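You operate a simulated robot arm through the tools that you are given. There is no shell and no other tool.

You are at the controls of a simulated two-armed robot. One attempt, no reset.

Task
Hold the yellow guide on the top of the steel table steady with one hand and flip the tab on the yellow guide the other way with the other.

The check looks at the end state, three seconds after you hand in, the way a careful person would. Anything else that was tipped, shoved, dropped, spilled or broken makes it a failure.

Robot
Two 6-joint arms with two-finger parallel grippers on one trunk, on a base that moves. Base frame: it is fixed to the floor where the robot stands at the start and does not move with it; the origin is under the middle of the robot, x ahead of it, y to its left, z up; the surface under the hand at the start is at about z = 0.8. Units: m, degrees, N and s.
The left shoulder is at the start at [0.06, 0.187, 1.147], the right one opposite. With the tool pointing down near the work surface each hand reaches from about 0.18 to 0.62 m from the robot's upright axis, wherever it stands, measured 20 degrees to its own side. Places, roughly: tab on the yellow guide [0.5, 0.1, 0.9]. Payload 1.57 kg a hand.
Tool frame (each hand has its own): the origin (TCP) lies between the finger pads and is the grasp point; the fingertips stand 0.03 m ahead of it; z points along the fingers, y is the line along which they close. The gripper opens to 0.11 m. The fingers are 0.024 m wide and 0.012 m thick; the gripper's body (0.048 by 0.112 m) begins 0.078 m behind the TCP.
Orientation is that of the tool frame in the base frame, as [roll, pitch, yaw] about the fixed x, y, z axes, in that order (R = Rz(yaw) Ry(pitch) Rx(roll)). With the fingers straight down and closing along the base's y, the tool's x points along the base's -x, its y along +y and its z along -z.

Tools
- The arms move only by the tool move_arm. It takes "left_plan", "right_plan" or both (then of equal length, played together; a hand with none holds still); each is a list of rows, each a list of 2 entries, a list of its own where there are three numbers: the shift along the base's x, y, z in m, then the turn, a rotation vector about the base's x, y, z in degrees. In form: [[[x, y, z], [wx, wy, wz]], ...]. A call has 1 to 20 rows; each row is the pose to reach, as a shift and turn from the pose commanded when the call began. "left_claw" and "right_claw" are, for a hand that has rows, the closure, from 0 (fully open) to 1 (shut), set as the call begins (left out, the last holds). Rows are played at 5 a second. More than 0.05 m and 8.6 degrees between two rows, or a gripper value outside its range, and nothing of the call is played. A pose out of reach is approached as far as the arm can. The call stops where the force on the tool passes 40 N (or 10 N more than at its start, if that is more) or the arm is blocked; 0.2 s more then pass. Each finger travels about 0.153 m/s and halts on what it meets, pressing with about 43 N; the grip force reading is that of the motor and also rises with nothing between the fingers. The clock runs only during rows and for 0.2 s after the last one: add rows that repeat a pose to give the fingers time. It gives the time, the measured TCP pose, the force on the tool (base axes), the opening and the grip force at its end, in the units of the frame above (readings bear some noise), with the torque about the TCP (base axes, N m) and any sound that the robot's microphone picked up.
- Cameras (640 x 400 px; columns grow to the right, rows downward): "scene" is now at [0.0152, 0.021, 1.6784]; the picture's right is [0.21, -0.98, 0.00], its down [-0.81, -0.18, -0.56] and it looks along [0.54, 0.12, -0.83] (base axes); focal length 253 px, centre (320, 200). "left" rides on the left gripper at [0.07, -0.016, -0.141] in its tool frame; the picture's right is [0.23, 0.97, 0.00], its down [-0.86, 0.20, -0.48] and it looks along [-0.47, 0.11, 0.88] (tool axes); focal length 222 px, centre (320, 200). "right" rides on the right gripper at [0.07, 0.016, -0.141] in its tool frame; the picture's right is [-0.23, 0.97, 0.00], its down [-0.86, -0.20, -0.48] and it looks along [-0.47, -0.11, 0.88] (tool axes); focal length 222 px, centre (320, 200). There is no depth. A picture from a camera that has moved, and an enlarged one, comes with that camera's place and axes in the base frame and with its lens. The place of the scene camera against the robot may be out by one fixed shift of up to 0.012 m in any direction.
- snapshot(camera): a new picture of that camera. It takes no simulated time.
- lift_body(by): slides the trunk up (or, below 0, down) by that many m; the arms and the scene camera ride with it, the base frame stays. It gives what a move gives, with no picture.
- roll_base(legs): drives the robot by 1 to 6 legs, each [ahead, left, turn to the left] in m, m and degrees, along the robot's own axes; the way and the turn of a leg run together, so that a leg with both is an arc; at most 1.5 m and 180 degrees a leg. The arms and the cameras ride along, it lands a little off, and it stops where it bumps. It gives what a move gives.
- head_to(pan, tilt): turns the head with the scene camera to pan (to the left, within 86 degrees either way) and tilt (down, from -29 to 69), counted from straight ahead of the robot. It gives what a move gives.
- zoom(camera, box): a new picture of the part [left, top, right, bottom] of that camera's present view, enlarged. It takes no simulated time.
- finish_job(): hands the job in; it is judged then, once.

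Nothing tells you exact positions but the pictures and the camera data. Unless the task says otherwise, let go and move clear before handing in.

The tools are called after "Emit:" as a command line: name --argument value ..., lists and objects as JSON in quotes. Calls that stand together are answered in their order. move_arm: Moves the arms, as the interface text tells. Its arguments: {"type":"object","properties":{"left_plan":{"type":"array","items":{"type":"array"}},"left_claw":{"type":"number"},"right_plan":{"type":"array","items":{"type":"array"}},"right_claw":{"type":"number"}},"required":[]} The other tools are called the same way: lift_body (by) moves the trunk up or down; roll_base (legs) drives the base; head_to (pan, tilt) turns the head that bears the scene camera; snapshot (camera) takes a picture; zoom (camera, box) takes an enlarged picture of a part of a camera's view; finish_job () hands the job in.

At the start:

```text
time_s: 0.0
left_ee_pos: [0.4465, 0.2672, 1.114]
left_tool_rot: [179.9, 0.1, 180.0]
left_force: [0.5, -0.3, -1.2]
left_moment: [-0.01, 0.0, -0.02]
left_finger_gap: 0.1102
left_gripper_force: 0.1
right_ee_pos: [0.4604, -0.0789, 1.2228]
right_tool_rot: [-180.0, 0.0, -180.0]
right_force: [0.2, -1.1, 0.4]
right_moment: [-0.01, 0.0, -0.03]
right_finger_gap: 0.11
right_gripper_force: 0.0
trunk travel left (down, up): [-0.775, 0.215]
robot x, y, heading: [-0.0011, -0.0009, 0.2]
head pan, tilt (commanded): [12.3, 56.2]
```

scene: 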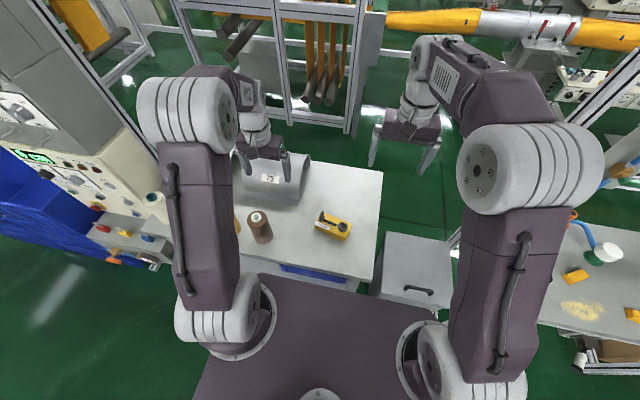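
right: 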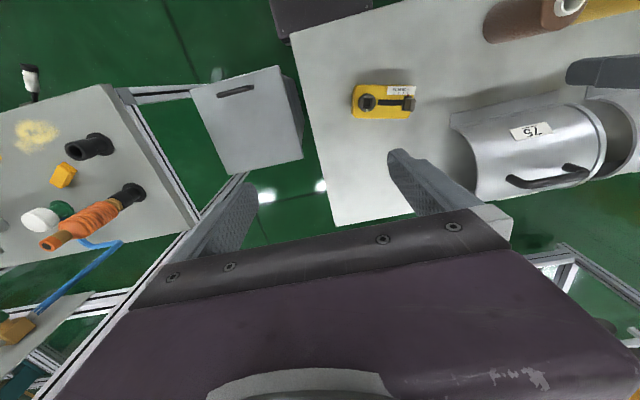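
left: 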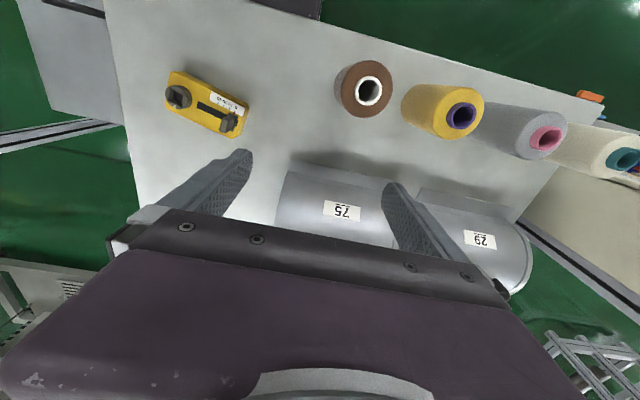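

I see a yellow guide with a dark knob and a slot/tab on the steel table, roughly at [0.5, 0.1, 0.9]. I'll zoom in from each camera to understand the part before moving.

Emit:
zoom --camera "scene" --box '[290, 190, 380, 250]'

Emit:
zoom --camera "right" --box '[330, 60, 440, 130]'

Emit:
zoom --camera "left" --box '[145, 55, 265, 145]'

```text
6.67 times, centred on (335, 220) of scene
camera zoom: at [0.0152, 0.021, 1.6784], right [0.21, -0.98, 0.0], down [-0.81, -0.18, -0.56], along [0.54, 0.12, -0.83], focal length 1689 px, centre (220, 67)
```

zoom: 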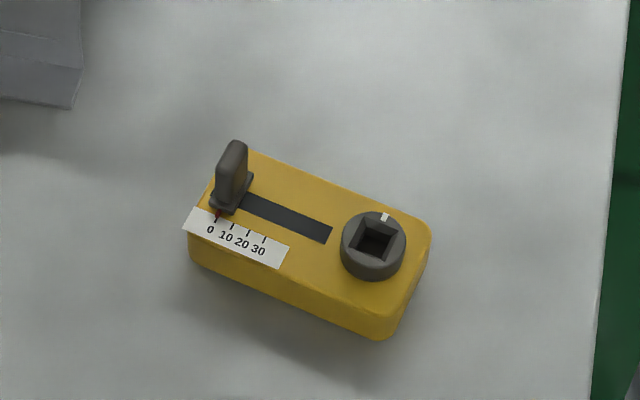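

```text
5.71 times, centred on (385, 95) of right
camera zoom: at [0.3905, -0.0622, 1.3645], right [0.23, 0.97, 0.0], down [0.86, -0.2, 0.48], along [0.47, -0.11, -0.88], focal length 1269 px, centre (-51, 800)
```

zoom: 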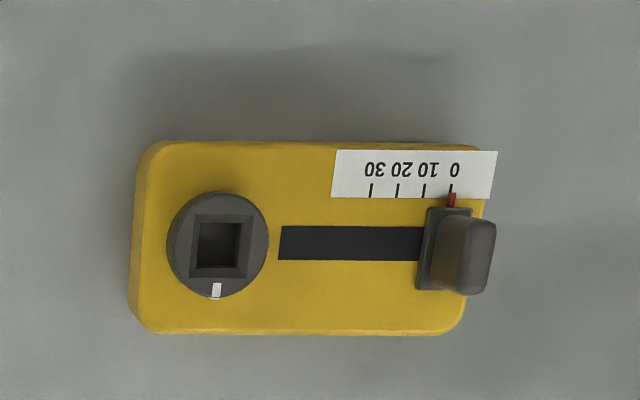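

```text
4.44 times, centred on (205, 100) of left
camera zoom: at [0.3771, 0.2515, 1.2565], right [-0.23, 0.97, 0.0], down [0.86, 0.2, 0.48], along [0.47, 0.11, -0.88], focal length 987 px, centre (831, 644)
```

zoom: 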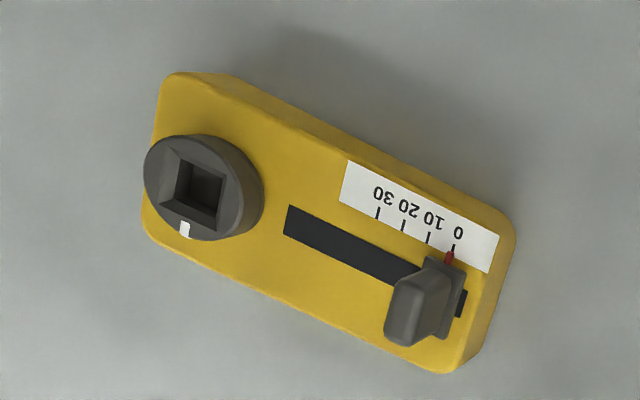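

The guide is a block about 0.12 x 0.066 m with its top near z=0.836. Its long axis points about 76° from x, and the upright sliding tab sits at the "0" end (the +y end). I plan to clamp the knob end with the right hand and push the tab along its slot with the left, so I'll first turn both hands up high.

Emit:
move_arm --left_plan '[[[0, 0, 0], [0, 0, -8]], [[0, 0, 0], [0, 0, -16]], [[0, 0, 0], [0, 0, -24]], [[0, 0, 0], [0, 0, -32]], [[0, 0, 0], [0, 0, -40]], [[0, 0, 0], [0, 0, -48]], [[0, 0, 0], [0, 0, -56]], [[0, 0, 0], [0, 0, -64]], [[0, 0, 0], [0, 0, -72]], [[0, 0, 0], [0, 0, -80]], [[0, 0, 0], [0, 0, -88]], [[0, 0, 0], [0, 0, -96]], [[0, 0, 0], [0, 0, -103.7]]]' --right_plan '[[[0, 0, 0], [0, 0, 6]], [[0, 0, 0], [0, 0, 12]], [[0, 0, 0], [0, 0, 18]], [[0, 0, 0], [0, 0, 24]], [[0, 0, 0], [0, 0, 30]], [[0, 0, 0], [0, 0, 36]], [[0, 0, 0], [0, 0, 42]], [[0, 0, 0], [0, 0, 48]], [[0, 0, 0], [0, 0, 54]], [[0, 0, 0], [0, 0, 60]], [[0, 0, 0], [0, 0, 66]], [[0, 0, 0], [0, 0, 72]], [[0, 0, 0], [0, 0, 76.3]]]'

```text
time_s: 2.8
left_ee_pos: [0.4465, 0.267, 1.1132]
left_tool_rot: [-180.0, 0.1, 76.1]
left_force: [0.4, 0.1, 0.0]
left_moment: [0.0, -0.03, 0.02]
left_finger_gap: 0.1099
left_gripper_force: 0.0
right_ee_pos: [0.4602, -0.0787, 1.2219]
right_tool_rot: [180.0, -0.1, -103.7]
right_force: [-0.7, 1.1, 0.3]
right_moment: [0.01, 0.02, 0.01]
right_finger_gap: 0.1101
right_gripper_force: 0.1
trunk travel left (down, up): [-0.775, 0.215]
robot x, y, heading: [0.0012, 0.0039, -0.0]
head pan, tilt (commanded): [12.3, 56.2]
```

Both hands turned cleanly in place. Now I'll look at the guide from both hand cameras to refine its pose.

Emit:
snapshot --camera "right"

Emit:
snapshot --camera "left"

Emit:
snapshot --camera "scene"

```text
taken
camera right: at [0.4278, -0.1425, 1.3646], right [-0.89, 0.45, 0.0], down [0.4, 0.78, 0.48], along [0.22, 0.43, -0.88], focal length 222 px, centre (320, 200)
```

right: 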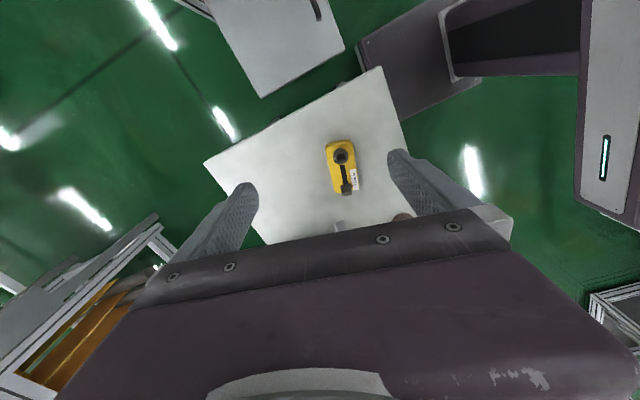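

```text
taken
camera left: at [0.4476, 0.3392, 1.2565], right [1.0, -0.01, 0.0], down [-0.01, -0.88, 0.48], along [-0.01, -0.48, -0.88], focal length 222 px, centre (320, 200)
```

left: 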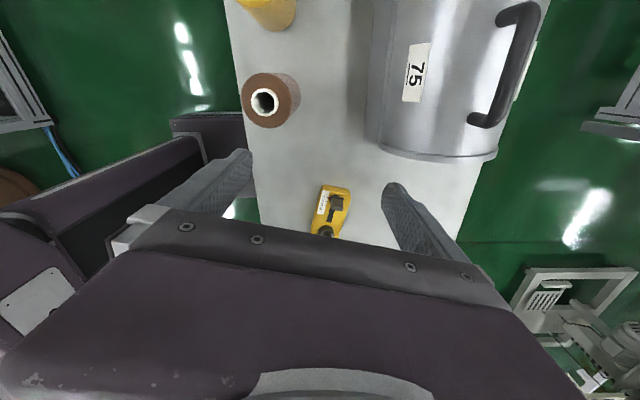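

```text
taken
camera scene: at [0.0152, 0.021, 1.6784], right [0.21, -0.98, 0.0], down [-0.81, -0.18, -0.56], along [0.54, 0.12, -0.83], focal length 253 px, centre (320, 200)
```

scene: 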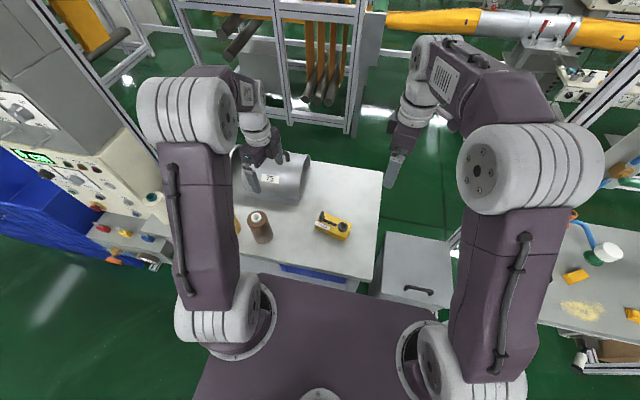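

The guide lies clear of the brown spool (about [0.37, 0.31]) and the half-pipe (x > 0.55, y > 0.21). I'll bring the right hand to hover over the knob end with a 20° tilt. The left hand goes, shut and tilted 30°, behind the tab end.

Emit:
move_arm --left_plan '[[[0.008, -0.014, -0.018], [-4.85, 1.18, 0]], [[0.017, -0.029, -0.038], [-9.7, 2.37, 0]], [[0.025, -0.043, -0.056], [-14.55, 3.55, 0]], [[0.034, -0.058, -0.075], [-19.4, 4.73, 0]], [[0.042, -0.072, -0.094], [-24.25, 5.9, 0]], [[0.051, -0.0865, -0.113], [-29.1, 7.1, 0]], [[0.051, -0.0865, -0.113], [-29.1, 7.1, 0]]]' --right_plan '[[[-0.001, 0.016, -0.037], [3.2, -0.8, 0]], [[-0.002, 0.032, -0.074], [6.4, -1.6, 0]], [[-0.003, 0.048, -0.111], [9.7, -2.4, 0]], [[-0.004, 0.064, -0.148], [12.9, -3.1, 0]], [[-0.005, 0.08, -0.185], [16.2, -3.9, 0]], [[-0.005, 0.095, -0.222], [19.4, -4.7, 0]], [[-0.005, 0.095, -0.222], [19.4, -4.7, 0]]]' --left_claw 1 --right_claw 0

```text
time_s: 4.4
left_ee_pos: [0.4979, 0.1804, 1.0009]
left_tool_rot: [179.8, 30.0, 76.3]
left_force: [0.9, 0.2, -0.6]
left_moment: [0.04, -0.01, 0.03]
left_finger_gap: 0.0
left_gripper_force: 21.0
right_ee_pos: [0.4551, 0.0171, 1.0023]
right_tool_rot: [-180.0, 19.9, -103.7]
right_force: [0.2, -0.2, -0.4]
right_moment: [-0.02, -0.02, -0.01]
right_finger_gap: 0.1102
right_gripper_force: 0.0
trunk travel left (down, up): [-0.775, 0.215]
robot x, y, heading: [-0.0, 0.0013, -0.0]
head pan, tilt (commanded): [12.3, 56.2]
```

Both hands are at their hover poses. I'll look closely from all three cameras.

Emit:
snapshot --camera "right"

Emit:
snapshot --camera "left"

Emit:
snapshot --camera "scene"

```text
taken
camera right: at [0.4118, -0.0894, 1.1112], right [-0.9, 0.44, 0.08], down [0.35, 0.57, 0.74], along [0.28, 0.69, -0.67], focal length 222 px, centre (320, 200)
```

right: 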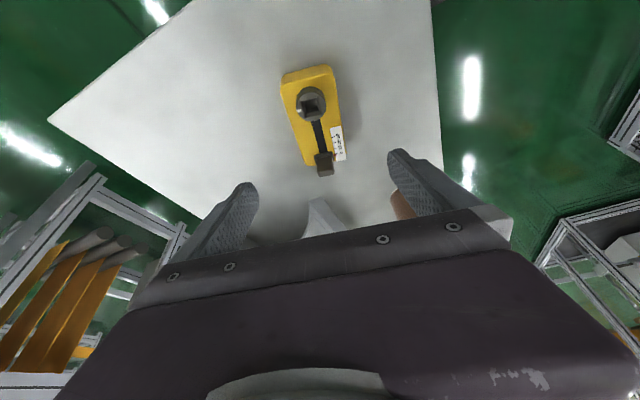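

```text
taken
camera left: at [0.513, 0.3123, 1.0898], right [0.99, -0.04, -0.11], down [0.07, -0.53, 0.84], along [-0.09, -0.84, -0.53], focal length 222 px, centre (320, 200)
```

left: 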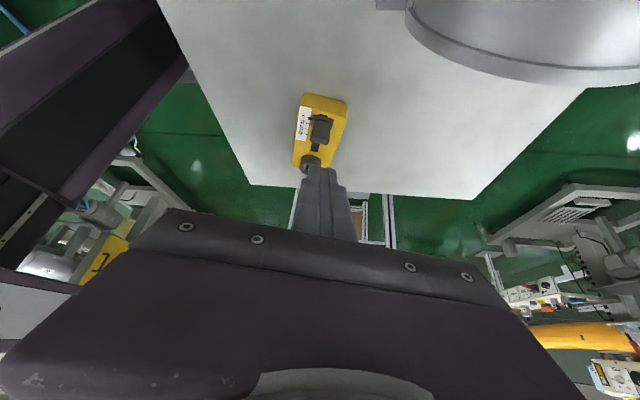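

```text
taken
camera scene: at [0.0142, 0.0208, 1.6784], right [0.21, -0.98, 0.0], down [-0.81, -0.18, -0.56], along [0.54, 0.12, -0.83], focal length 253 px, centre (320, 200)
```

scene: 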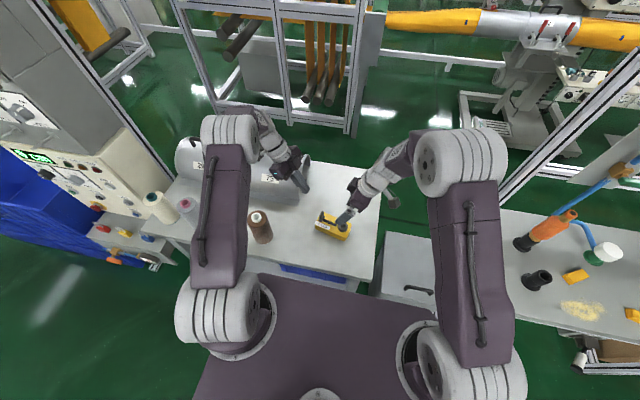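

Emit:
zoom --camera "right" --box '[250, 50, 380, 190]'

Emit:
zoom --camera "left" --box '[270, 80, 370, 190]'

Emit:
zoom --camera "scene" --box '[280, 160, 400, 250]'

```text
2.86 times, centred on (315, 120) of right
camera zoom: at [0.4118, -0.0894, 1.1112], right [-0.9, 0.44, 0.08], down [0.35, 0.57, 0.74], along [0.28, 0.69, -0.67], focal length 635 px, centre (334, 429)
```

zoom: 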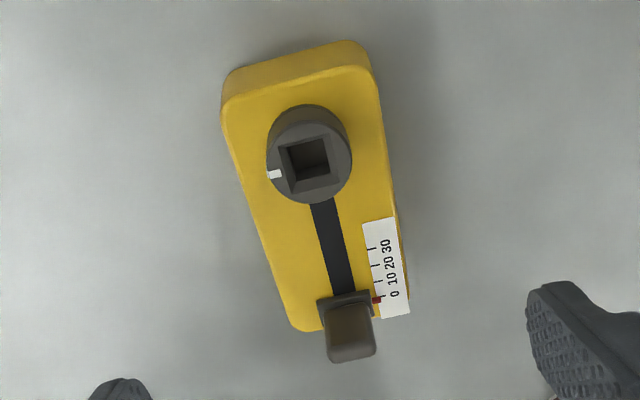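

```text
3.64 times, centred on (320, 135) of left
camera zoom: at [0.513, 0.3123, 1.0898], right [0.99, -0.04, -0.11], down [0.07, -0.53, 0.84], along [-0.09, -0.84, -0.53], focal length 808 px, centre (320, 436)
```

zoom: 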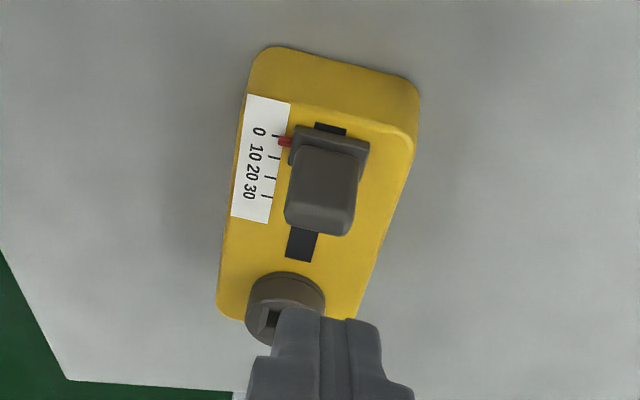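

```text
4.44 times, centred on (340, 205) of scene
camera zoom: at [0.0142, 0.0208, 1.6784], right [0.21, -0.98, 0.0], down [-0.81, -0.18, -0.56], along [0.54, 0.12, -0.83], focal length 1126 px, centre (231, 178)
```

zoom: 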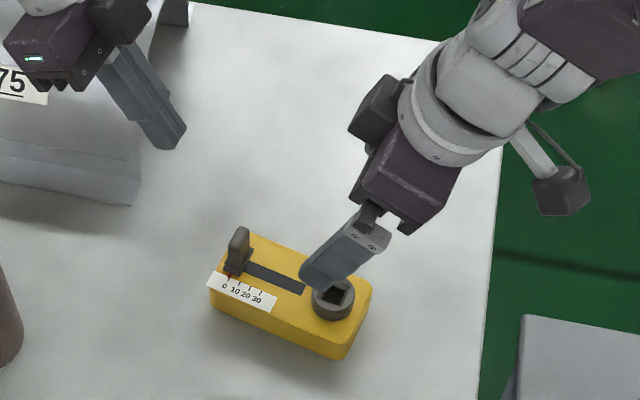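

Re-triangulating agrees with the first estimate. The table is at about z≈0.80 and the block top at about 0.836. The block's centre line runs from [0.4515, 0.006] toward [0.481, 0.123], and the tab is at about [0.481, 0.1125]. I'll lower the open right hand partway and check that it is centred.

Emit:
move_arm --right_plan '[[[0.0004, 0.003, -0.03], [0, 0, 0]], [[0.0008, 0.006, -0.06], [0, 0, 0]], [[0.0012, 0.0083, -0.085], [0, 0, 0]], [[0.0012, 0.0083, -0.1], [0, 0, 0]], [[0.0012, 0.0083, -0.1], [0, 0, 0]]]'

Emit:
snapshot --camera "right"

Emit:
zoom --camera "scene" --box '[280, 160, 400, 250]'

Emit:
zoom --camera "left" --box '[250, 80, 390, 200]'

```text
time_s: 5.6
left_ee_pos: [0.4963, 0.1799, 1.0006]
left_tool_rot: [-180.0, 30.0, 76.2]
left_force: [-0.2, 0.3, -0.2]
left_moment: [-0.01, 0.0, -0.01]
left_finger_gap: 0.0
left_gripper_force: 21.4
right_ee_pos: [0.4564, 0.0262, 0.901]
right_tool_rot: [179.9, 20.0, -103.7]
right_force: [0.8, 0.6, -0.2]
right_moment: [0.0, 0.0, 0.01]
right_finger_gap: 0.1099
right_gripper_force: 0.0
trunk travel left (down, up): [-0.775, 0.215]
robot x, y, heading: [-0.0026, 0.0011, 0.5]
head pan, tilt (commanded): [12.3, 56.2]
```

```text
taken
camera right: at [0.4135, -0.0815, 1.0098], right [-0.9, 0.44, 0.08], down [0.35, 0.57, 0.74], along [0.28, 0.69, -0.67], focal length 222 px, centre (320, 200)
```

right: 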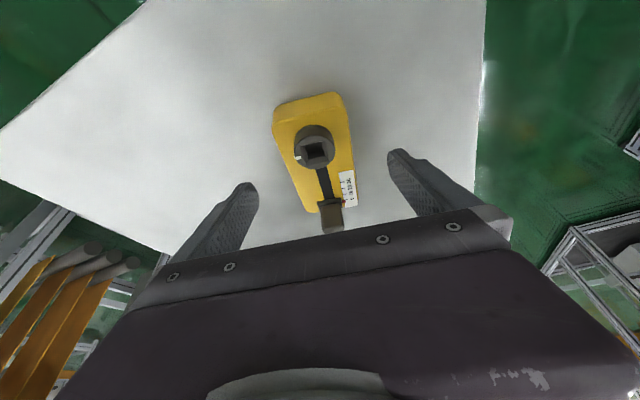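

```text
4.44 times, centred on (340, 205) of scene
camera zoom: at [0.0148, 0.021, 1.6784], right [0.21, -0.98, 0.0], down [-0.81, -0.18, -0.56], along [0.54, 0.12, -0.83], focal length 1126 px, centre (231, 178)
```

zoom: 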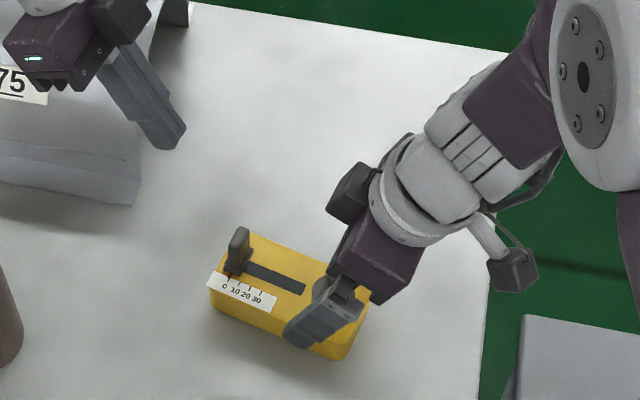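

```text
3.33 times, centred on (320, 140) of left
camera zoom: at [0.5132, 0.3125, 1.0898], right [0.99, -0.04, -0.11], down [0.07, -0.53, 0.84], along [-0.09, -0.84, -0.53], focal length 740 px, centre (320, 400)
```

zoom: 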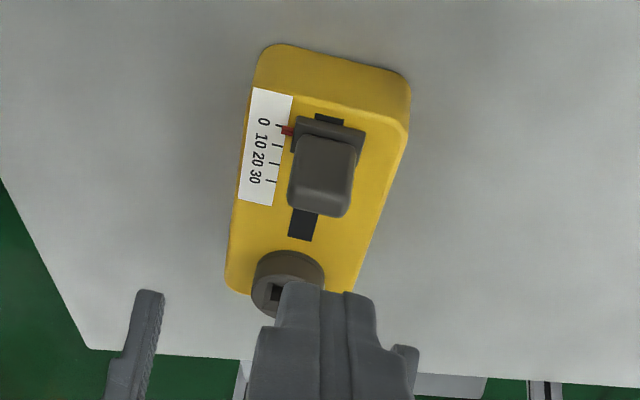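

The right fingertips are now about 3 cm above the block, straddling it. I'll zoom in to measure how well the hand is centred before going down.

Emit:
zoom --camera "right" --box '[240, 70, 400, 240]'

```text
2.35 times, centred on (320, 155) of right
camera zoom: at [0.4135, -0.0815, 1.0098], right [-0.9, 0.44, 0.08], down [0.35, 0.57, 0.74], along [0.28, 0.69, -0.67], focal length 523 px, centre (320, 306)
```

zoom: 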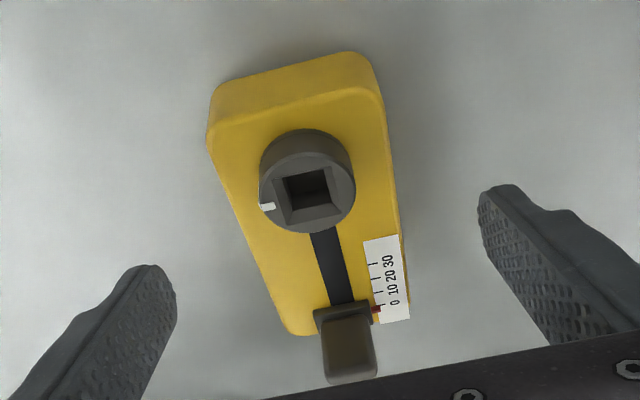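

Measured this way, the block's centre line is within about 0.6 mm of the gripper's centre and the angle matches to under 0.5°. I'll go down to TCP z≈0.84 and close partway.

Emit:
move_arm --right_plan '[[[0.0005, 0, -0.02], [0, 0, 0]], [[0.0005, 0, -0.035], [0, 0, 0]], [[0.0005, 0, -0.048], [0, 0, 0]], [[0.0005, 0, -0.056], [0, 0, 0]], [[0.0005, 0, -0.06], [0, 0, 0]], [[0.0005, 0, -0.06], [0, 0, 0]]]'

Emit:
move_arm --right_plan '[[[0, 0, 0], [0, 0, 0]], [[0, 0, 0], [0, 0, 0]], [[0, 0, 0], [0, 0, 0]]]' --right_claw 0.34

Emit:
zoom --camera "right" --box '[220, 70, 420, 260]'

Emit:
zoom --camera "scene" --box '[290, 180, 400, 250]'

```text
time_s: 7.0
left_ee_pos: [0.498, 0.1813, 0.9999]
left_tool_rot: [-180.0, 30.0, 76.4]
left_force: [0.0, -0.8, -0.5]
left_moment: [-0.02, 0.02, 0.01]
left_finger_gap: 0.0001
left_gripper_force: 21.5
right_ee_pos: [0.4564, 0.0243, 0.8404]
right_tool_rot: [-180.0, 20.0, -103.6]
right_force: [0.0, 0.2, 0.0]
right_moment: [0.02, -0.01, 0.0]
right_finger_gap: 0.1103
right_gripper_force: 0.0
trunk travel left (down, up): [-0.775, 0.215]
robot x, y, heading: [-0.0022, 0.0041, 0.1]
head pan, tilt (commanded): [12.3, 56.2]
```

```text
time_s: 7.8
left_ee_pos: [0.4977, 0.181, 1.0004]
left_tool_rot: [179.9, 30.1, 76.3]
left_force: [0.3, -0.6, 0.2]
left_moment: [0.0, 0.01, 0.03]
left_finger_gap: 0.0001
left_gripper_force: 20.9
right_ee_pos: [0.4572, 0.0232, 0.8404]
right_tool_rot: [-179.9, 20.0, -103.7]
right_force: [0.3, 0.4, 0.0]
right_moment: [0.0, 0.02, -0.03]
right_finger_gap: 0.0727
right_gripper_force: 0.0
trunk travel left (down, up): [-0.775, 0.215]
robot x, y, heading: [0.0028, -0.0026, -0.1]
head pan, tilt (commanded): [12.3, 56.2]
```

```text
2.11 times, centred on (320, 165) of right
camera zoom: at [0.4143, -0.0824, 0.9503], right [-0.9, 0.44, 0.08], down [0.35, 0.57, 0.74], along [0.28, 0.69, -0.67], focal length 468 px, centre (320, 274)
```

zoom: 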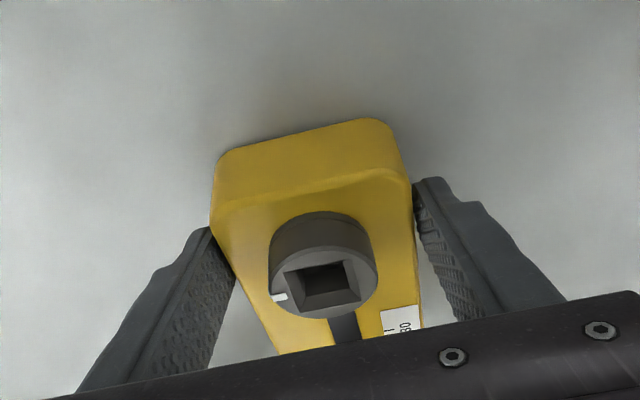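

```text
5.71 times, centred on (345, 215) of scene
camera zoom: at [0.0153, 0.0211, 1.6784], right [0.21, -0.98, 0.0], down [-0.81, -0.18, -0.56], along [0.54, 0.12, -0.83], focal length 1448 px, centre (177, 114)
```

zoom: 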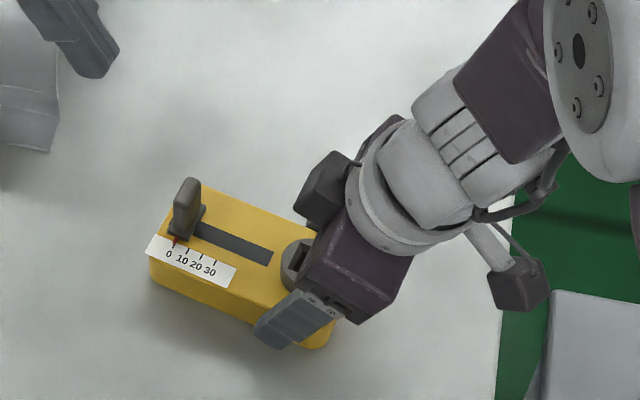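

The fingers sit evenly on both sides with a few millimetres clear. I'll close gently in steps and then apply full grip.

Emit:
move_arm --right_plan '[[[0, 0, 0], [0, 0, 0]]]' --right_claw 0.39

Emit:
move_arm --right_plan '[[[0, 0, 0], [0, 0, 0]]]' --right_claw 0.42

Emit:
move_arm --right_plan '[[[0, 0, 0], [0, 0, 0]], [[0, 0, 0], [0, 0, 0]], [[0, 0, 0], [0, 0, 0]]]' --right_claw 1

Emit:
zoom --camera "right" --box '[220, 70, 420, 260]'

Emit:
zoom --camera "scene" --box '[290, 180, 400, 250]'

Emit:
zoom --camera "left" --box '[250, 80, 390, 200]'

```text
time_s: 8.2
left_ee_pos: [0.4974, 0.1803, 1.0007]
left_tool_rot: [-180.0, 30.0, 76.3]
left_force: [-1.3, 0.3, 0.1]
left_moment: [-0.04, -0.01, -0.02]
left_finger_gap: 0.0003
left_gripper_force: 21.2
right_ee_pos: [0.4569, 0.0246, 0.841]
right_tool_rot: [-180.0, 19.9, -103.7]
right_force: [-0.7, -0.8, 0.4]
right_moment: [0.05, 0.01, 0.03]
right_finger_gap: 0.0679
right_gripper_force: 0.9
trunk travel left (down, up): [-0.775, 0.215]
robot x, y, heading: [0.0027, -0.0007, -0.0]
head pan, tilt (commanded): [12.3, 56.2]
```

```text
time_s: 8.6
left_ee_pos: [0.498, 0.1804, 1.0014]
left_tool_rot: [-180.0, 30.0, 76.2]
left_force: [0.0, 0.2, 0.0]
left_moment: [0.02, 0.01, 0.01]
left_finger_gap: 0.0
left_gripper_force: 21.8
right_ee_pos: [0.4572, 0.0238, 0.84]
right_tool_rot: [-180.0, 20.0, -103.7]
right_force: [0.5, -0.5, -0.9]
right_moment: [0.04, -0.01, 0.05]
right_finger_gap: 0.0675
right_gripper_force: 42.8
trunk travel left (down, up): [-0.775, 0.215]
robot x, y, heading: [-0.005, 0.0001, 0.0]
head pan, tilt (commanded): [12.3, 56.2]
```

```text
time_s: 9.4
left_ee_pos: [0.4975, 0.1802, 1.0012]
left_tool_rot: [180.0, 30.0, 76.3]
left_force: [0.1, 1.0, 0.5]
left_moment: [-0.01, -0.03, -0.02]
left_finger_gap: 0.0
left_gripper_force: 21.5
right_ee_pos: [0.4573, 0.023, 0.8406]
right_tool_rot: [-180.0, 19.9, -103.7]
right_force: [0.4, -0.1, 0.5]
right_moment: [-0.03, 0.0, 0.07]
right_finger_gap: 0.0672
right_gripper_force: 43.2
trunk travel left (down, up): [-0.775, 0.215]
robot x, y, heading: [-0.001, -0.0, -0.2]
head pan, tilt (commanded): [12.3, 56.2]
```

```text
2.11 times, centred on (320, 165) of right
camera zoom: at [0.4143, -0.0824, 0.9503], right [-0.9, 0.44, 0.08], down [0.35, 0.57, 0.74], along [0.28, 0.69, -0.67], focal length 468 px, centre (320, 274)
```

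zoom: 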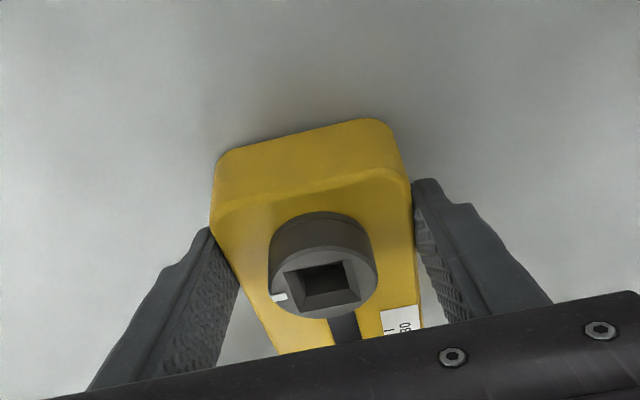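

```text
5.71 times, centred on (345, 215) of scene
camera zoom: at [0.0152, 0.0211, 1.6784], right [0.21, -0.98, 0.0], down [-0.81, -0.18, -0.56], along [0.54, 0.12, -0.83], focal length 1448 px, centre (177, 114)
```

zoom: 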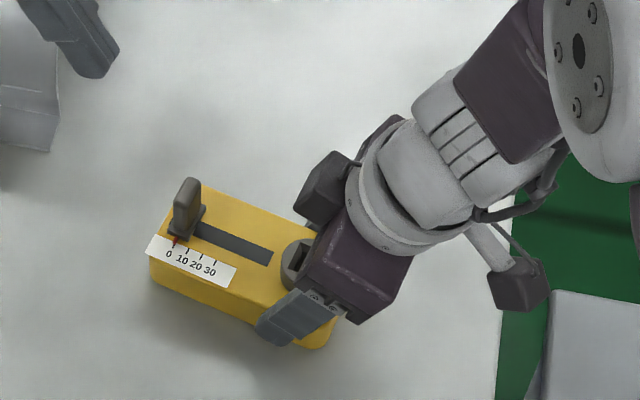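

```text
3.33 times, centred on (320, 140) of left
camera zoom: at [0.5134, 0.3125, 1.0897], right [0.99, -0.04, -0.11], down [0.08, -0.53, 0.84], along [-0.09, -0.84, -0.53], focal length 740 px, centre (320, 400)
```

zoom: 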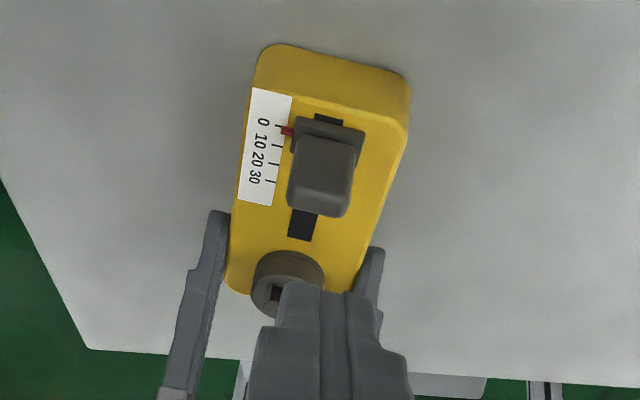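

The guide is clamped at 43 N and did not shift. Next I'll lower the shut left fingers to just behind the tab, with the tip about 2 cm back from it, above the block's top level.

Emit:
move_arm --left_plan '[[[-0.001, -0.003, -0.025], [0, 0, 0]], [[-0.003, -0.008, -0.055], [0, 0, 0]], [[-0.005, -0.013, -0.085], [0, 0, 0]], [[-0.006, -0.017, -0.11], [0, 0, 0]], [[-0.0071, -0.0193, -0.1245], [0, 0, 0]], [[-0.0071, -0.0193, -0.1245], [0, 0, 0]]]'

Emit:
snapshot --camera "left"

Emit:
zoom --camera "left" --box '[260, 100, 380, 200]'

Emit:
zoom --camera "scene" --box '[270, 160, 390, 250]'

```text
time_s: 10.8
left_ee_pos: [0.4912, 0.1613, 0.8766]
left_tool_rot: [-179.9, 30.0, 76.3]
left_force: [0.4, 0.4, 0.1]
left_moment: [0.02, -0.01, 0.01]
left_finger_gap: 0.0
left_gripper_force: 20.9
right_ee_pos: [0.4574, 0.0239, 0.8402]
right_tool_rot: [180.0, 20.0, -103.7]
right_force: [-0.7, -0.6, 0.6]
right_moment: [-0.05, 0.05, 0.03]
right_finger_gap: 0.0677
right_gripper_force: 43.1
trunk travel left (down, up): [-0.775, 0.215]
robot x, y, heading: [-0.0015, 0.0007, -0.1]
head pan, tilt (commanded): [12.3, 56.2]
```

```text
taken
camera left: at [0.5057, 0.2926, 0.9651], right [0.99, -0.04, -0.11], down [0.07, -0.53, 0.84], along [-0.09, -0.84, -0.53], focal length 222 px, centre (320, 200)
```

left: 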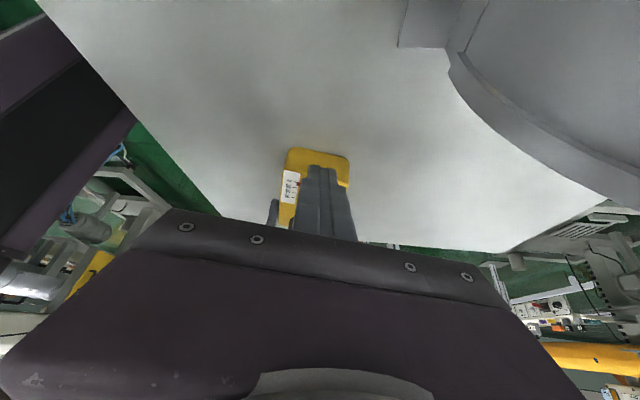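

```text
4.00 times, centred on (320, 150) of left
camera zoom: at [0.5057, 0.2926, 0.9651], right [0.99, -0.04, -0.11], down [0.07, -0.53, 0.84], along [-0.09, -0.84, -0.53], focal length 888 px, centre (320, 400)
```

zoom: 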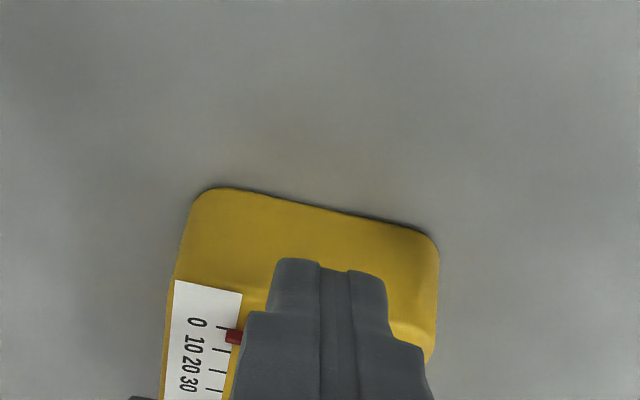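

```text
4.44 times, centred on (330, 205) of scene
camera zoom: at [0.0151, 0.0209, 1.6784], right [0.21, -0.98, 0.0], down [-0.81, -0.18, -0.56], along [0.54, 0.12, -0.83], focal length 1126 px, centre (276, 178)
```

zoom: 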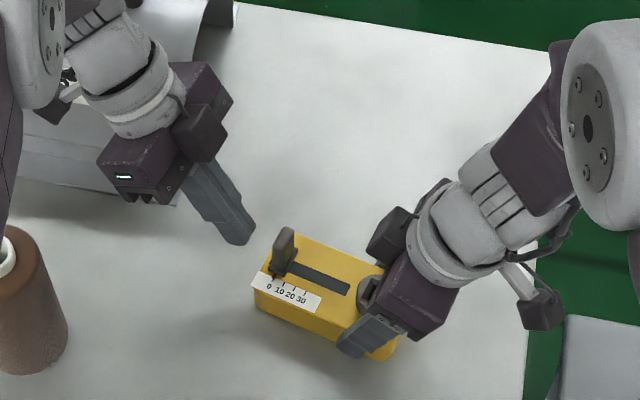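

The left fingertip lines up with the tab's back face at about mid-height. I'll approach along the slot direction in small steps and watch the force.

Emit:
move_arm --left_plan '[[[-0.0012, -0.0049, 0], [0, 0, 0]], [[-0.0024, -0.0097, 0], [0, 0, 0]], [[-0.0036, -0.0146, 0], [0, 0, 0]], [[-0.0043, -0.0175, 0], [0, 0, 0]]]'

Emit:
zoom --camera "scene" --box '[290, 180, 380, 240]'

```text
time_s: 11.8
left_ee_pos: [0.4861, 0.1433, 0.8769]
left_tool_rot: [-180.0, 30.0, 76.2]
left_force: [-0.3, -0.5, -0.2]
left_moment: [0.0, 0.0, 0.02]
left_finger_gap: 0.0002
left_gripper_force: 21.1
right_ee_pos: [0.4565, 0.0236, 0.8406]
right_tool_rot: [-180.0, 20.0, -103.7]
right_force: [-0.7, -1.4, -0.4]
right_moment: [-0.05, -0.03, 0.04]
right_finger_gap: 0.0675
right_gripper_force: 42.7
trunk travel left (down, up): [-0.775, 0.215]
robot x, y, heading: [0.0012, 0.0005, -0.2]
head pan, tilt (commanded): [12.3, 56.2]
```

```text
6.67 times, centred on (335, 210) of scene
camera zoom: at [0.0151, 0.0209, 1.6784], right [0.21, -0.98, 0.0], down [-0.81, -0.18, -0.56], along [0.54, 0.12, -0.83], focal length 1689 px, centre (220, 133)
```

zoom: 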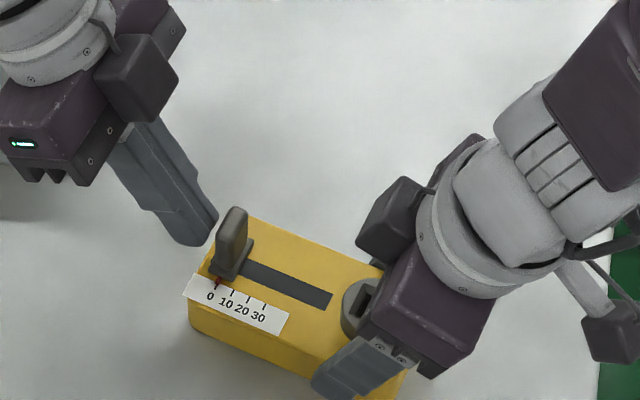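

The tip is a few millimetres from the tab and in line with the slot. I'll start pushing gently.

Emit:
move_arm --left_plan '[[[-0.0005, -0.0019, 0], [0, 0, 0]], [[-0.001, -0.0039, 0], [0, 0, 0]], [[-0.0014, -0.0058, 0], [0, 0, 0]], [[-0.0019, -0.0078, 0], [0, 0, 0]], [[-0.0024, -0.0097, 0], [0, 0, 0]]]'

Emit:
zoom --camera "scene" --box '[290, 180, 380, 240]'

```text
time_s: 13.0
left_ee_pos: [0.483, 0.133, 0.878]
left_tool_rot: [180.0, 30.0, 76.3]
left_force: [0.4, 1.4, 0.9]
left_moment: [0.0, 0.01, -0.02]
left_finger_gap: 0.0001
left_gripper_force: 21.7
right_ee_pos: [0.4574, 0.0247, 0.8413]
right_tool_rot: [179.9, 20.0, -103.7]
right_force: [-1.5, -2.0, -0.4]
right_moment: [-0.25, 0.08, -0.05]
right_finger_gap: 0.0677
right_gripper_force: 43.2
trunk travel left (down, up): [-0.775, 0.215]
robot x, y, heading: [-0.0001, -0.0007, 0.2]
head pan, tilt (commanded): [12.3, 56.2]
```

```text
6.67 times, centred on (335, 210) of scene
camera zoom: at [0.0151, 0.0209, 1.6784], right [0.21, -0.98, 0.0], down [-0.81, -0.18, -0.56], along [0.54, 0.12, -0.83], focal length 1689 px, centre (220, 133)
```

zoom: 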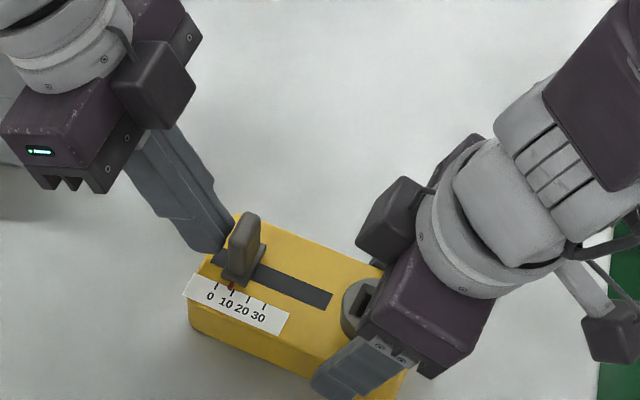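

The tab is sliding easily (about 2 N) and its pointer now reads about 9–10. The block has not moved, so I'll keep pushing.

Emit:
move_arm --left_plan '[[[-0.0005, -0.0019, 0], [0, 0, 0]], [[-0.001, -0.0039, 0], [0, 0, 0]], [[-0.0014, -0.0058, 0], [0, 0, 0]], [[-0.0019, -0.0078, 0], [0, 0, 0]], [[-0.0024, -0.0097, 0], [0, 0, 0]], [[-0.0029, -0.0117, 0], [0, 0, 0]], [[-0.0034, -0.0136, 0], [0, 0, 0]], [[-0.0038, -0.0155, 0], [0, 0, 0]], [[-0.0043, -0.0175, 0], [0, 0, 0]]]'

Emit:
zoom --camera "scene" --box '[290, 180, 380, 240]'

```text
time_s: 15.0
left_ee_pos: [0.4802, 0.1154, 0.8771]
left_tool_rot: [-179.9, 30.0, 76.4]
left_force: [-0.1, 0.9, -0.3]
left_moment: [-0.02, 0.0, -0.03]
left_finger_gap: 0.0
left_gripper_force: 21.6
right_ee_pos: [0.4572, 0.0228, 0.8411]
right_tool_rot: [-180.0, 20.0, -103.6]
right_force: [-1.1, -2.9, -0.1]
right_moment: [-0.34, -0.03, -0.06]
right_finger_gap: 0.0675
right_gripper_force: 43.4
trunk travel left (down, up): [-0.775, 0.215]
robot x, y, heading: [-0.0003, 0.0005, -0.2]
head pan, tilt (commanded): [12.3, 56.2]
```

```text
6.67 times, centred on (335, 210) of scene
camera zoom: at [0.0152, 0.0207, 1.6784], right [0.21, -0.98, 0.0], down [-0.81, -0.18, -0.56], along [0.54, 0.12, -0.83], focal length 1689 px, centre (220, 133)
```

zoom: 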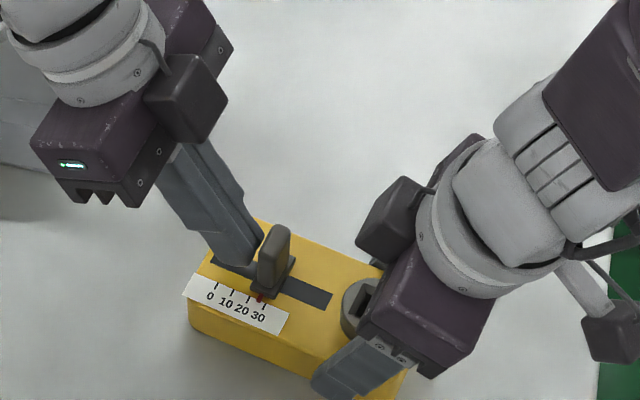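

The pointer is near 27 and the push is still light. I'll continue in finer steps to find the end stop.

Emit:
move_arm --left_plan '[[[-0.0003, -0.001, 0], [0, 0, 0]], [[-0.0005, -0.0019, 0], [0, 0, 0]], [[-0.0007, -0.0029, 0], [0, 0, 0]], [[-0.001, -0.0039, 0], [0, 0, 0]]]'

Emit:
zoom --camera "scene" --box '[300, 190, 360, 230]'

```text
time_s: 16.0
left_ee_pos: [0.479, 0.1123, 0.8761]
left_tool_rot: [-180.0, 30.0, 76.3]
left_force: [0.7, 2.4, -1.0]
left_moment: [0.03, -0.01, -0.05]
left_finger_gap: 0.0002
left_gripper_force: 20.6
right_ee_pos: [0.4569, 0.0247, 0.8398]
right_tool_rot: [-180.0, 19.9, -103.7]
right_force: [-1.1, -2.3, 0.0]
right_moment: [-0.12, -0.07, -0.05]
right_finger_gap: 0.0676
right_gripper_force: 43.1
trunk travel left (down, up): [-0.775, 0.215]
robot x, y, heading: [-0.0036, -0.0009, 0.2]
head pan, tilt (commanded): [12.3, 56.2]
```

```text
10.00 times, centred on (330, 210) of scene
camera zoom: at [0.0152, 0.0209, 1.6784], right [0.21, -0.98, 0.0], down [-0.81, -0.18, -0.56], along [0.54, 0.12, -0.83], focal length 2534 px, centre (220, 100)
```

zoom: 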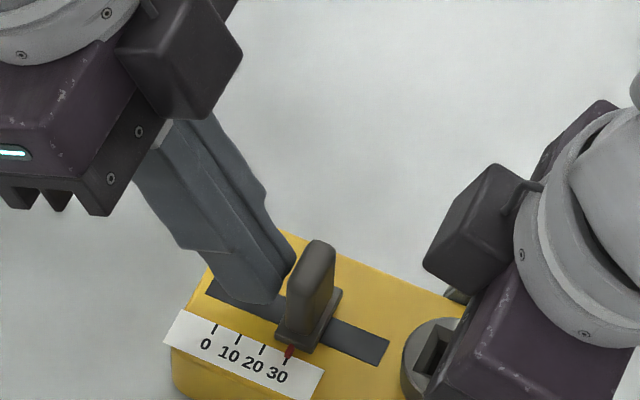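

The pointer is now just past 30 and there is still no stop, with about 20 mm of slot left. I'll keep going gently until it bottoms out.

Emit:
move_arm --left_plan '[[[-0.0003, -0.001, 0], [0, 0, 0]], [[-0.0005, -0.0019, 0], [0, 0, 0]], [[-0.0007, -0.0029, 0], [0, 0, 0]], [[-0.001, -0.0039, 0], [0, 0, 0]], [[-0.0012, -0.0049, 0], [0, 0, 0]], [[-0.0014, -0.0058, 0], [0, 0, 0]]]'

Emit:
zoom --camera "scene" --box '[300, 190, 360, 230]'

```text
time_s: 17.5
left_ee_pos: [0.4781, 0.1097, 0.8765]
left_tool_rot: [179.7, 29.5, 76.3]
left_force: [1.9, 9.8, 2.0]
left_moment: [0.17, 0.03, -0.04]
left_finger_gap: 0.0
left_gripper_force: 20.7
right_ee_pos: [0.4568, 0.0221, 0.8412]
right_tool_rot: [-179.9, 19.8, -103.9]
right_force: [-0.9, -5.9, 7.7]
right_moment: [-0.11, 0.52, -0.28]
right_finger_gap: 0.0675
right_gripper_force: 43.4
trunk travel left (down, up): [-0.775, 0.215]
robot x, y, heading: [0.004, 0.0012, -0.1]
head pan, tilt (commanded): [12.3, 56.2]
stopped in row 6 (left hand): the force on the tool passed its limit at 41 N (the readings are from after the stop); the commanded pose is now the measured one
```

```text
10.00 times, centred on (330, 210) of scene
camera zoom: at [0.014, 0.0222, 1.6784], right [0.21, -0.98, 0.0], down [-0.81, -0.18, -0.56], along [0.54, 0.12, -0.83], focal length 2534 px, centre (220, 100)
```

zoom: 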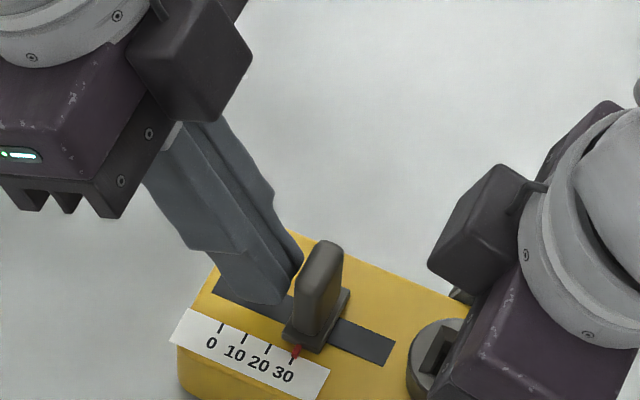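

The tab hit its end stop just past the 30 mark, where the push rose to 41 N and stopped. I'll back the left hand off along the slot and check that the tab stays put.

Emit:
move_arm --left_plan '[[[0.0005, 0.0019, 0], [0, 0, 0]], [[0.0014, 0.0058, 0], [0, 0, 0]], [[0.003, 0.012, 0.0], [0, 0, 0]], [[0.006, 0.024, 0.0], [0, 0, 0]], [[0.009, 0.036, 0.0], [0, 0, 0]], [[0.012, 0.048, 0.01], [0, 0, 0]], [[0.012, 0.048, 0.01], [0, 0, 0]]]'

Emit:
zoom --camera "scene" --box '[300, 190, 360, 230]'

Emit:
snapshot --camera "scene"

Emit:
snapshot --camera "left"

```text
time_s: 19.1
left_ee_pos: [0.4906, 0.1571, 0.8861]
left_tool_rot: [179.8, 29.7, 76.2]
left_force: [1.1, 0.5, 0.0]
left_moment: [0.02, 0.01, 0.01]
left_finger_gap: 0.0
left_gripper_force: 21.3
right_ee_pos: [0.4567, 0.0226, 0.8427]
right_tool_rot: [-179.9, 19.8, -103.9]
right_force: [-0.3, 2.8, 8.3]
right_moment: [-0.32, 0.3, -0.06]
right_finger_gap: 0.0673
right_gripper_force: 42.5
trunk travel left (down, up): [-0.775, 0.215]
robot x, y, heading: [-0.0009, 0.0027, 0.0]
head pan, tilt (commanded): [12.3, 56.2]
```

```text
10.00 times, centred on (330, 210) of scene
camera zoom: at [0.0141, 0.0217, 1.6784], right [0.21, -0.98, 0.0], down [-0.81, -0.18, -0.56], along [0.54, 0.12, -0.83], focal length 2534 px, centre (220, 100)
```

zoom: 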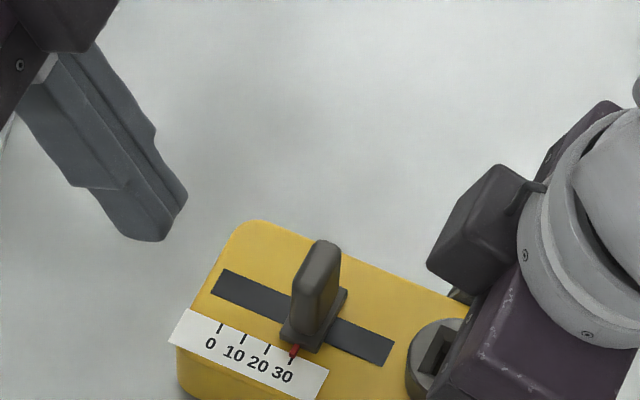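

```text
taken
camera scene: at [0.0141, 0.0217, 1.6784], right [0.21, -0.98, 0.0], down [-0.81, -0.18, -0.56], along [0.54, 0.12, -0.83], focal length 253 px, centre (320, 200)
```

scene: 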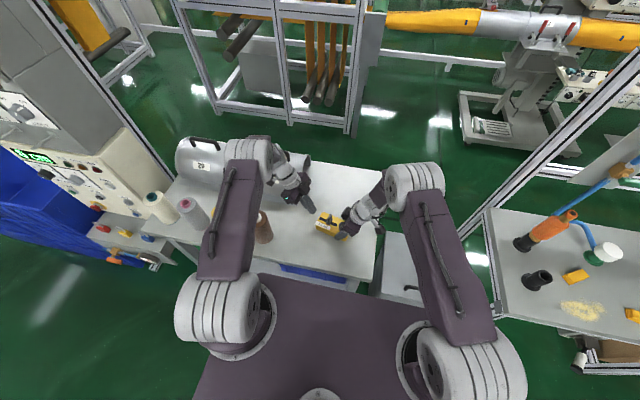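

```text
taken
camera left: at [0.5046, 0.2884, 0.9758], right [0.99, -0.04, -0.11], down [0.07, -0.54, 0.84], along [-0.09, -0.84, -0.53], focal length 222 px, centre (320, 200)
```

left: 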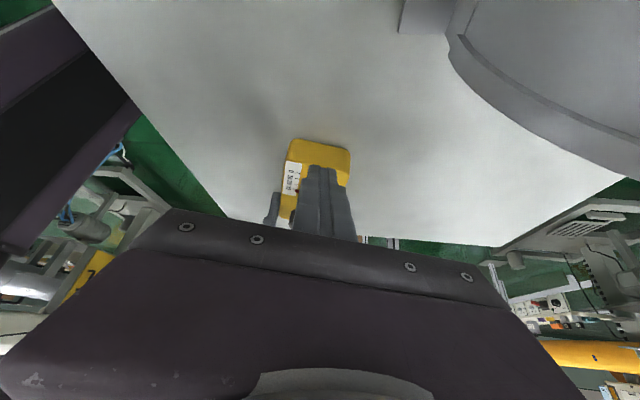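

The tab stayed at the far end after I backed off, with its pointer just past 30. I'll lift the left hand to its earlier hover spot for an unobstructed check before releasing the guide.

Emit:
move_arm --left_plan '[[[0.002, 0.006, 0.02], [0, 0, 0]], [[0.003, 0.01, 0.05], [0, 0, 0]], [[0.005, 0.015, 0.08], [0, 0, 0]], [[0.007, 0.0233, 0.1145], [0, 0, 0]], [[0.007, 0.0233, 0.1145], [0, 0, 0]]]'

Emit:
zoom --camera "left" --box '[250, 80, 390, 200]'

Emit:
zoom --camera "right" --box '[220, 70, 420, 260]'

Emit:
zoom --camera "scene" --box '[270, 160, 390, 250]'

```text
time_s: 20.3
left_ee_pos: [0.4959, 0.1794, 1.0011]
left_tool_rot: [179.9, 29.6, 76.3]
left_force: [0.3, 0.0, 0.0]
left_moment: [-0.02, 0.0, -0.01]
left_finger_gap: 0.0
left_gripper_force: 21.0
right_ee_pos: [0.4569, 0.0228, 0.8395]
right_tool_rot: [-179.9, 19.8, -103.9]
right_force: [0.3, 1.8, 8.4]
right_moment: [-0.36, 0.24, -0.05]
right_finger_gap: 0.0678
right_gripper_force: 42.9
trunk travel left (down, up): [-0.775, 0.215]
robot x, y, heading: [0.0034, -0.0034, -0.1]
head pan, tilt (commanded): [12.3, 56.2]
```

```text
3.33 times, centred on (320, 140) of left
camera zoom: at [0.511, 0.3111, 1.0902], right [0.99, -0.04, -0.11], down [0.07, -0.54, 0.84], along [-0.09, -0.84, -0.53], focal length 740 px, centre (320, 400)
```

zoom: 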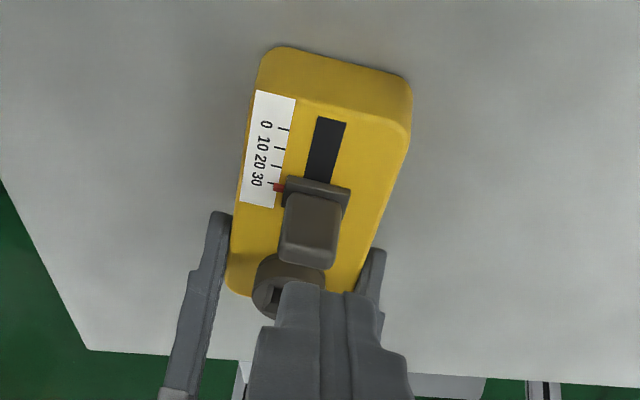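

```text
2.11 times, centred on (320, 165) of right
camera zoom: at [0.4137, -0.0831, 0.9505], right [-0.89, 0.44, 0.08], down [0.35, 0.58, 0.74], along [0.28, 0.69, -0.67], focal length 468 px, centre (320, 274)
```

zoom: 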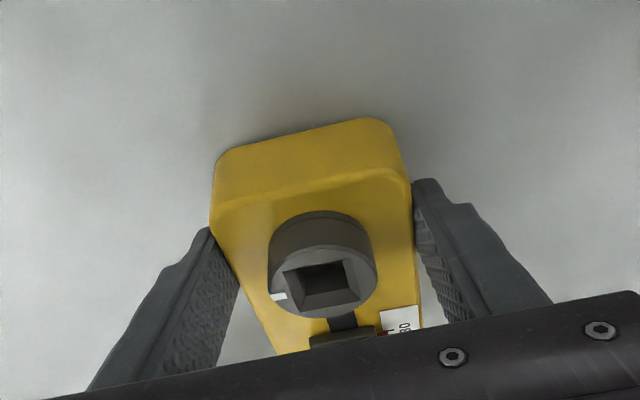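

```text
4.44 times, centred on (330, 205) of scene
camera zoom: at [0.0141, 0.0217, 1.6784], right [0.21, -0.98, 0.0], down [-0.81, -0.18, -0.56], along [0.54, 0.12, -0.83], focal length 1126 px, centre (276, 178)
```

zoom: 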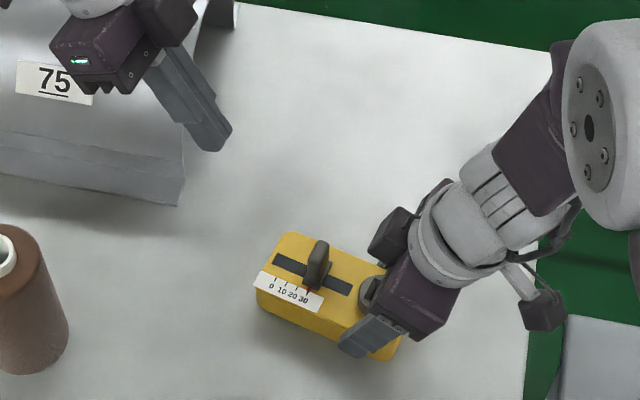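

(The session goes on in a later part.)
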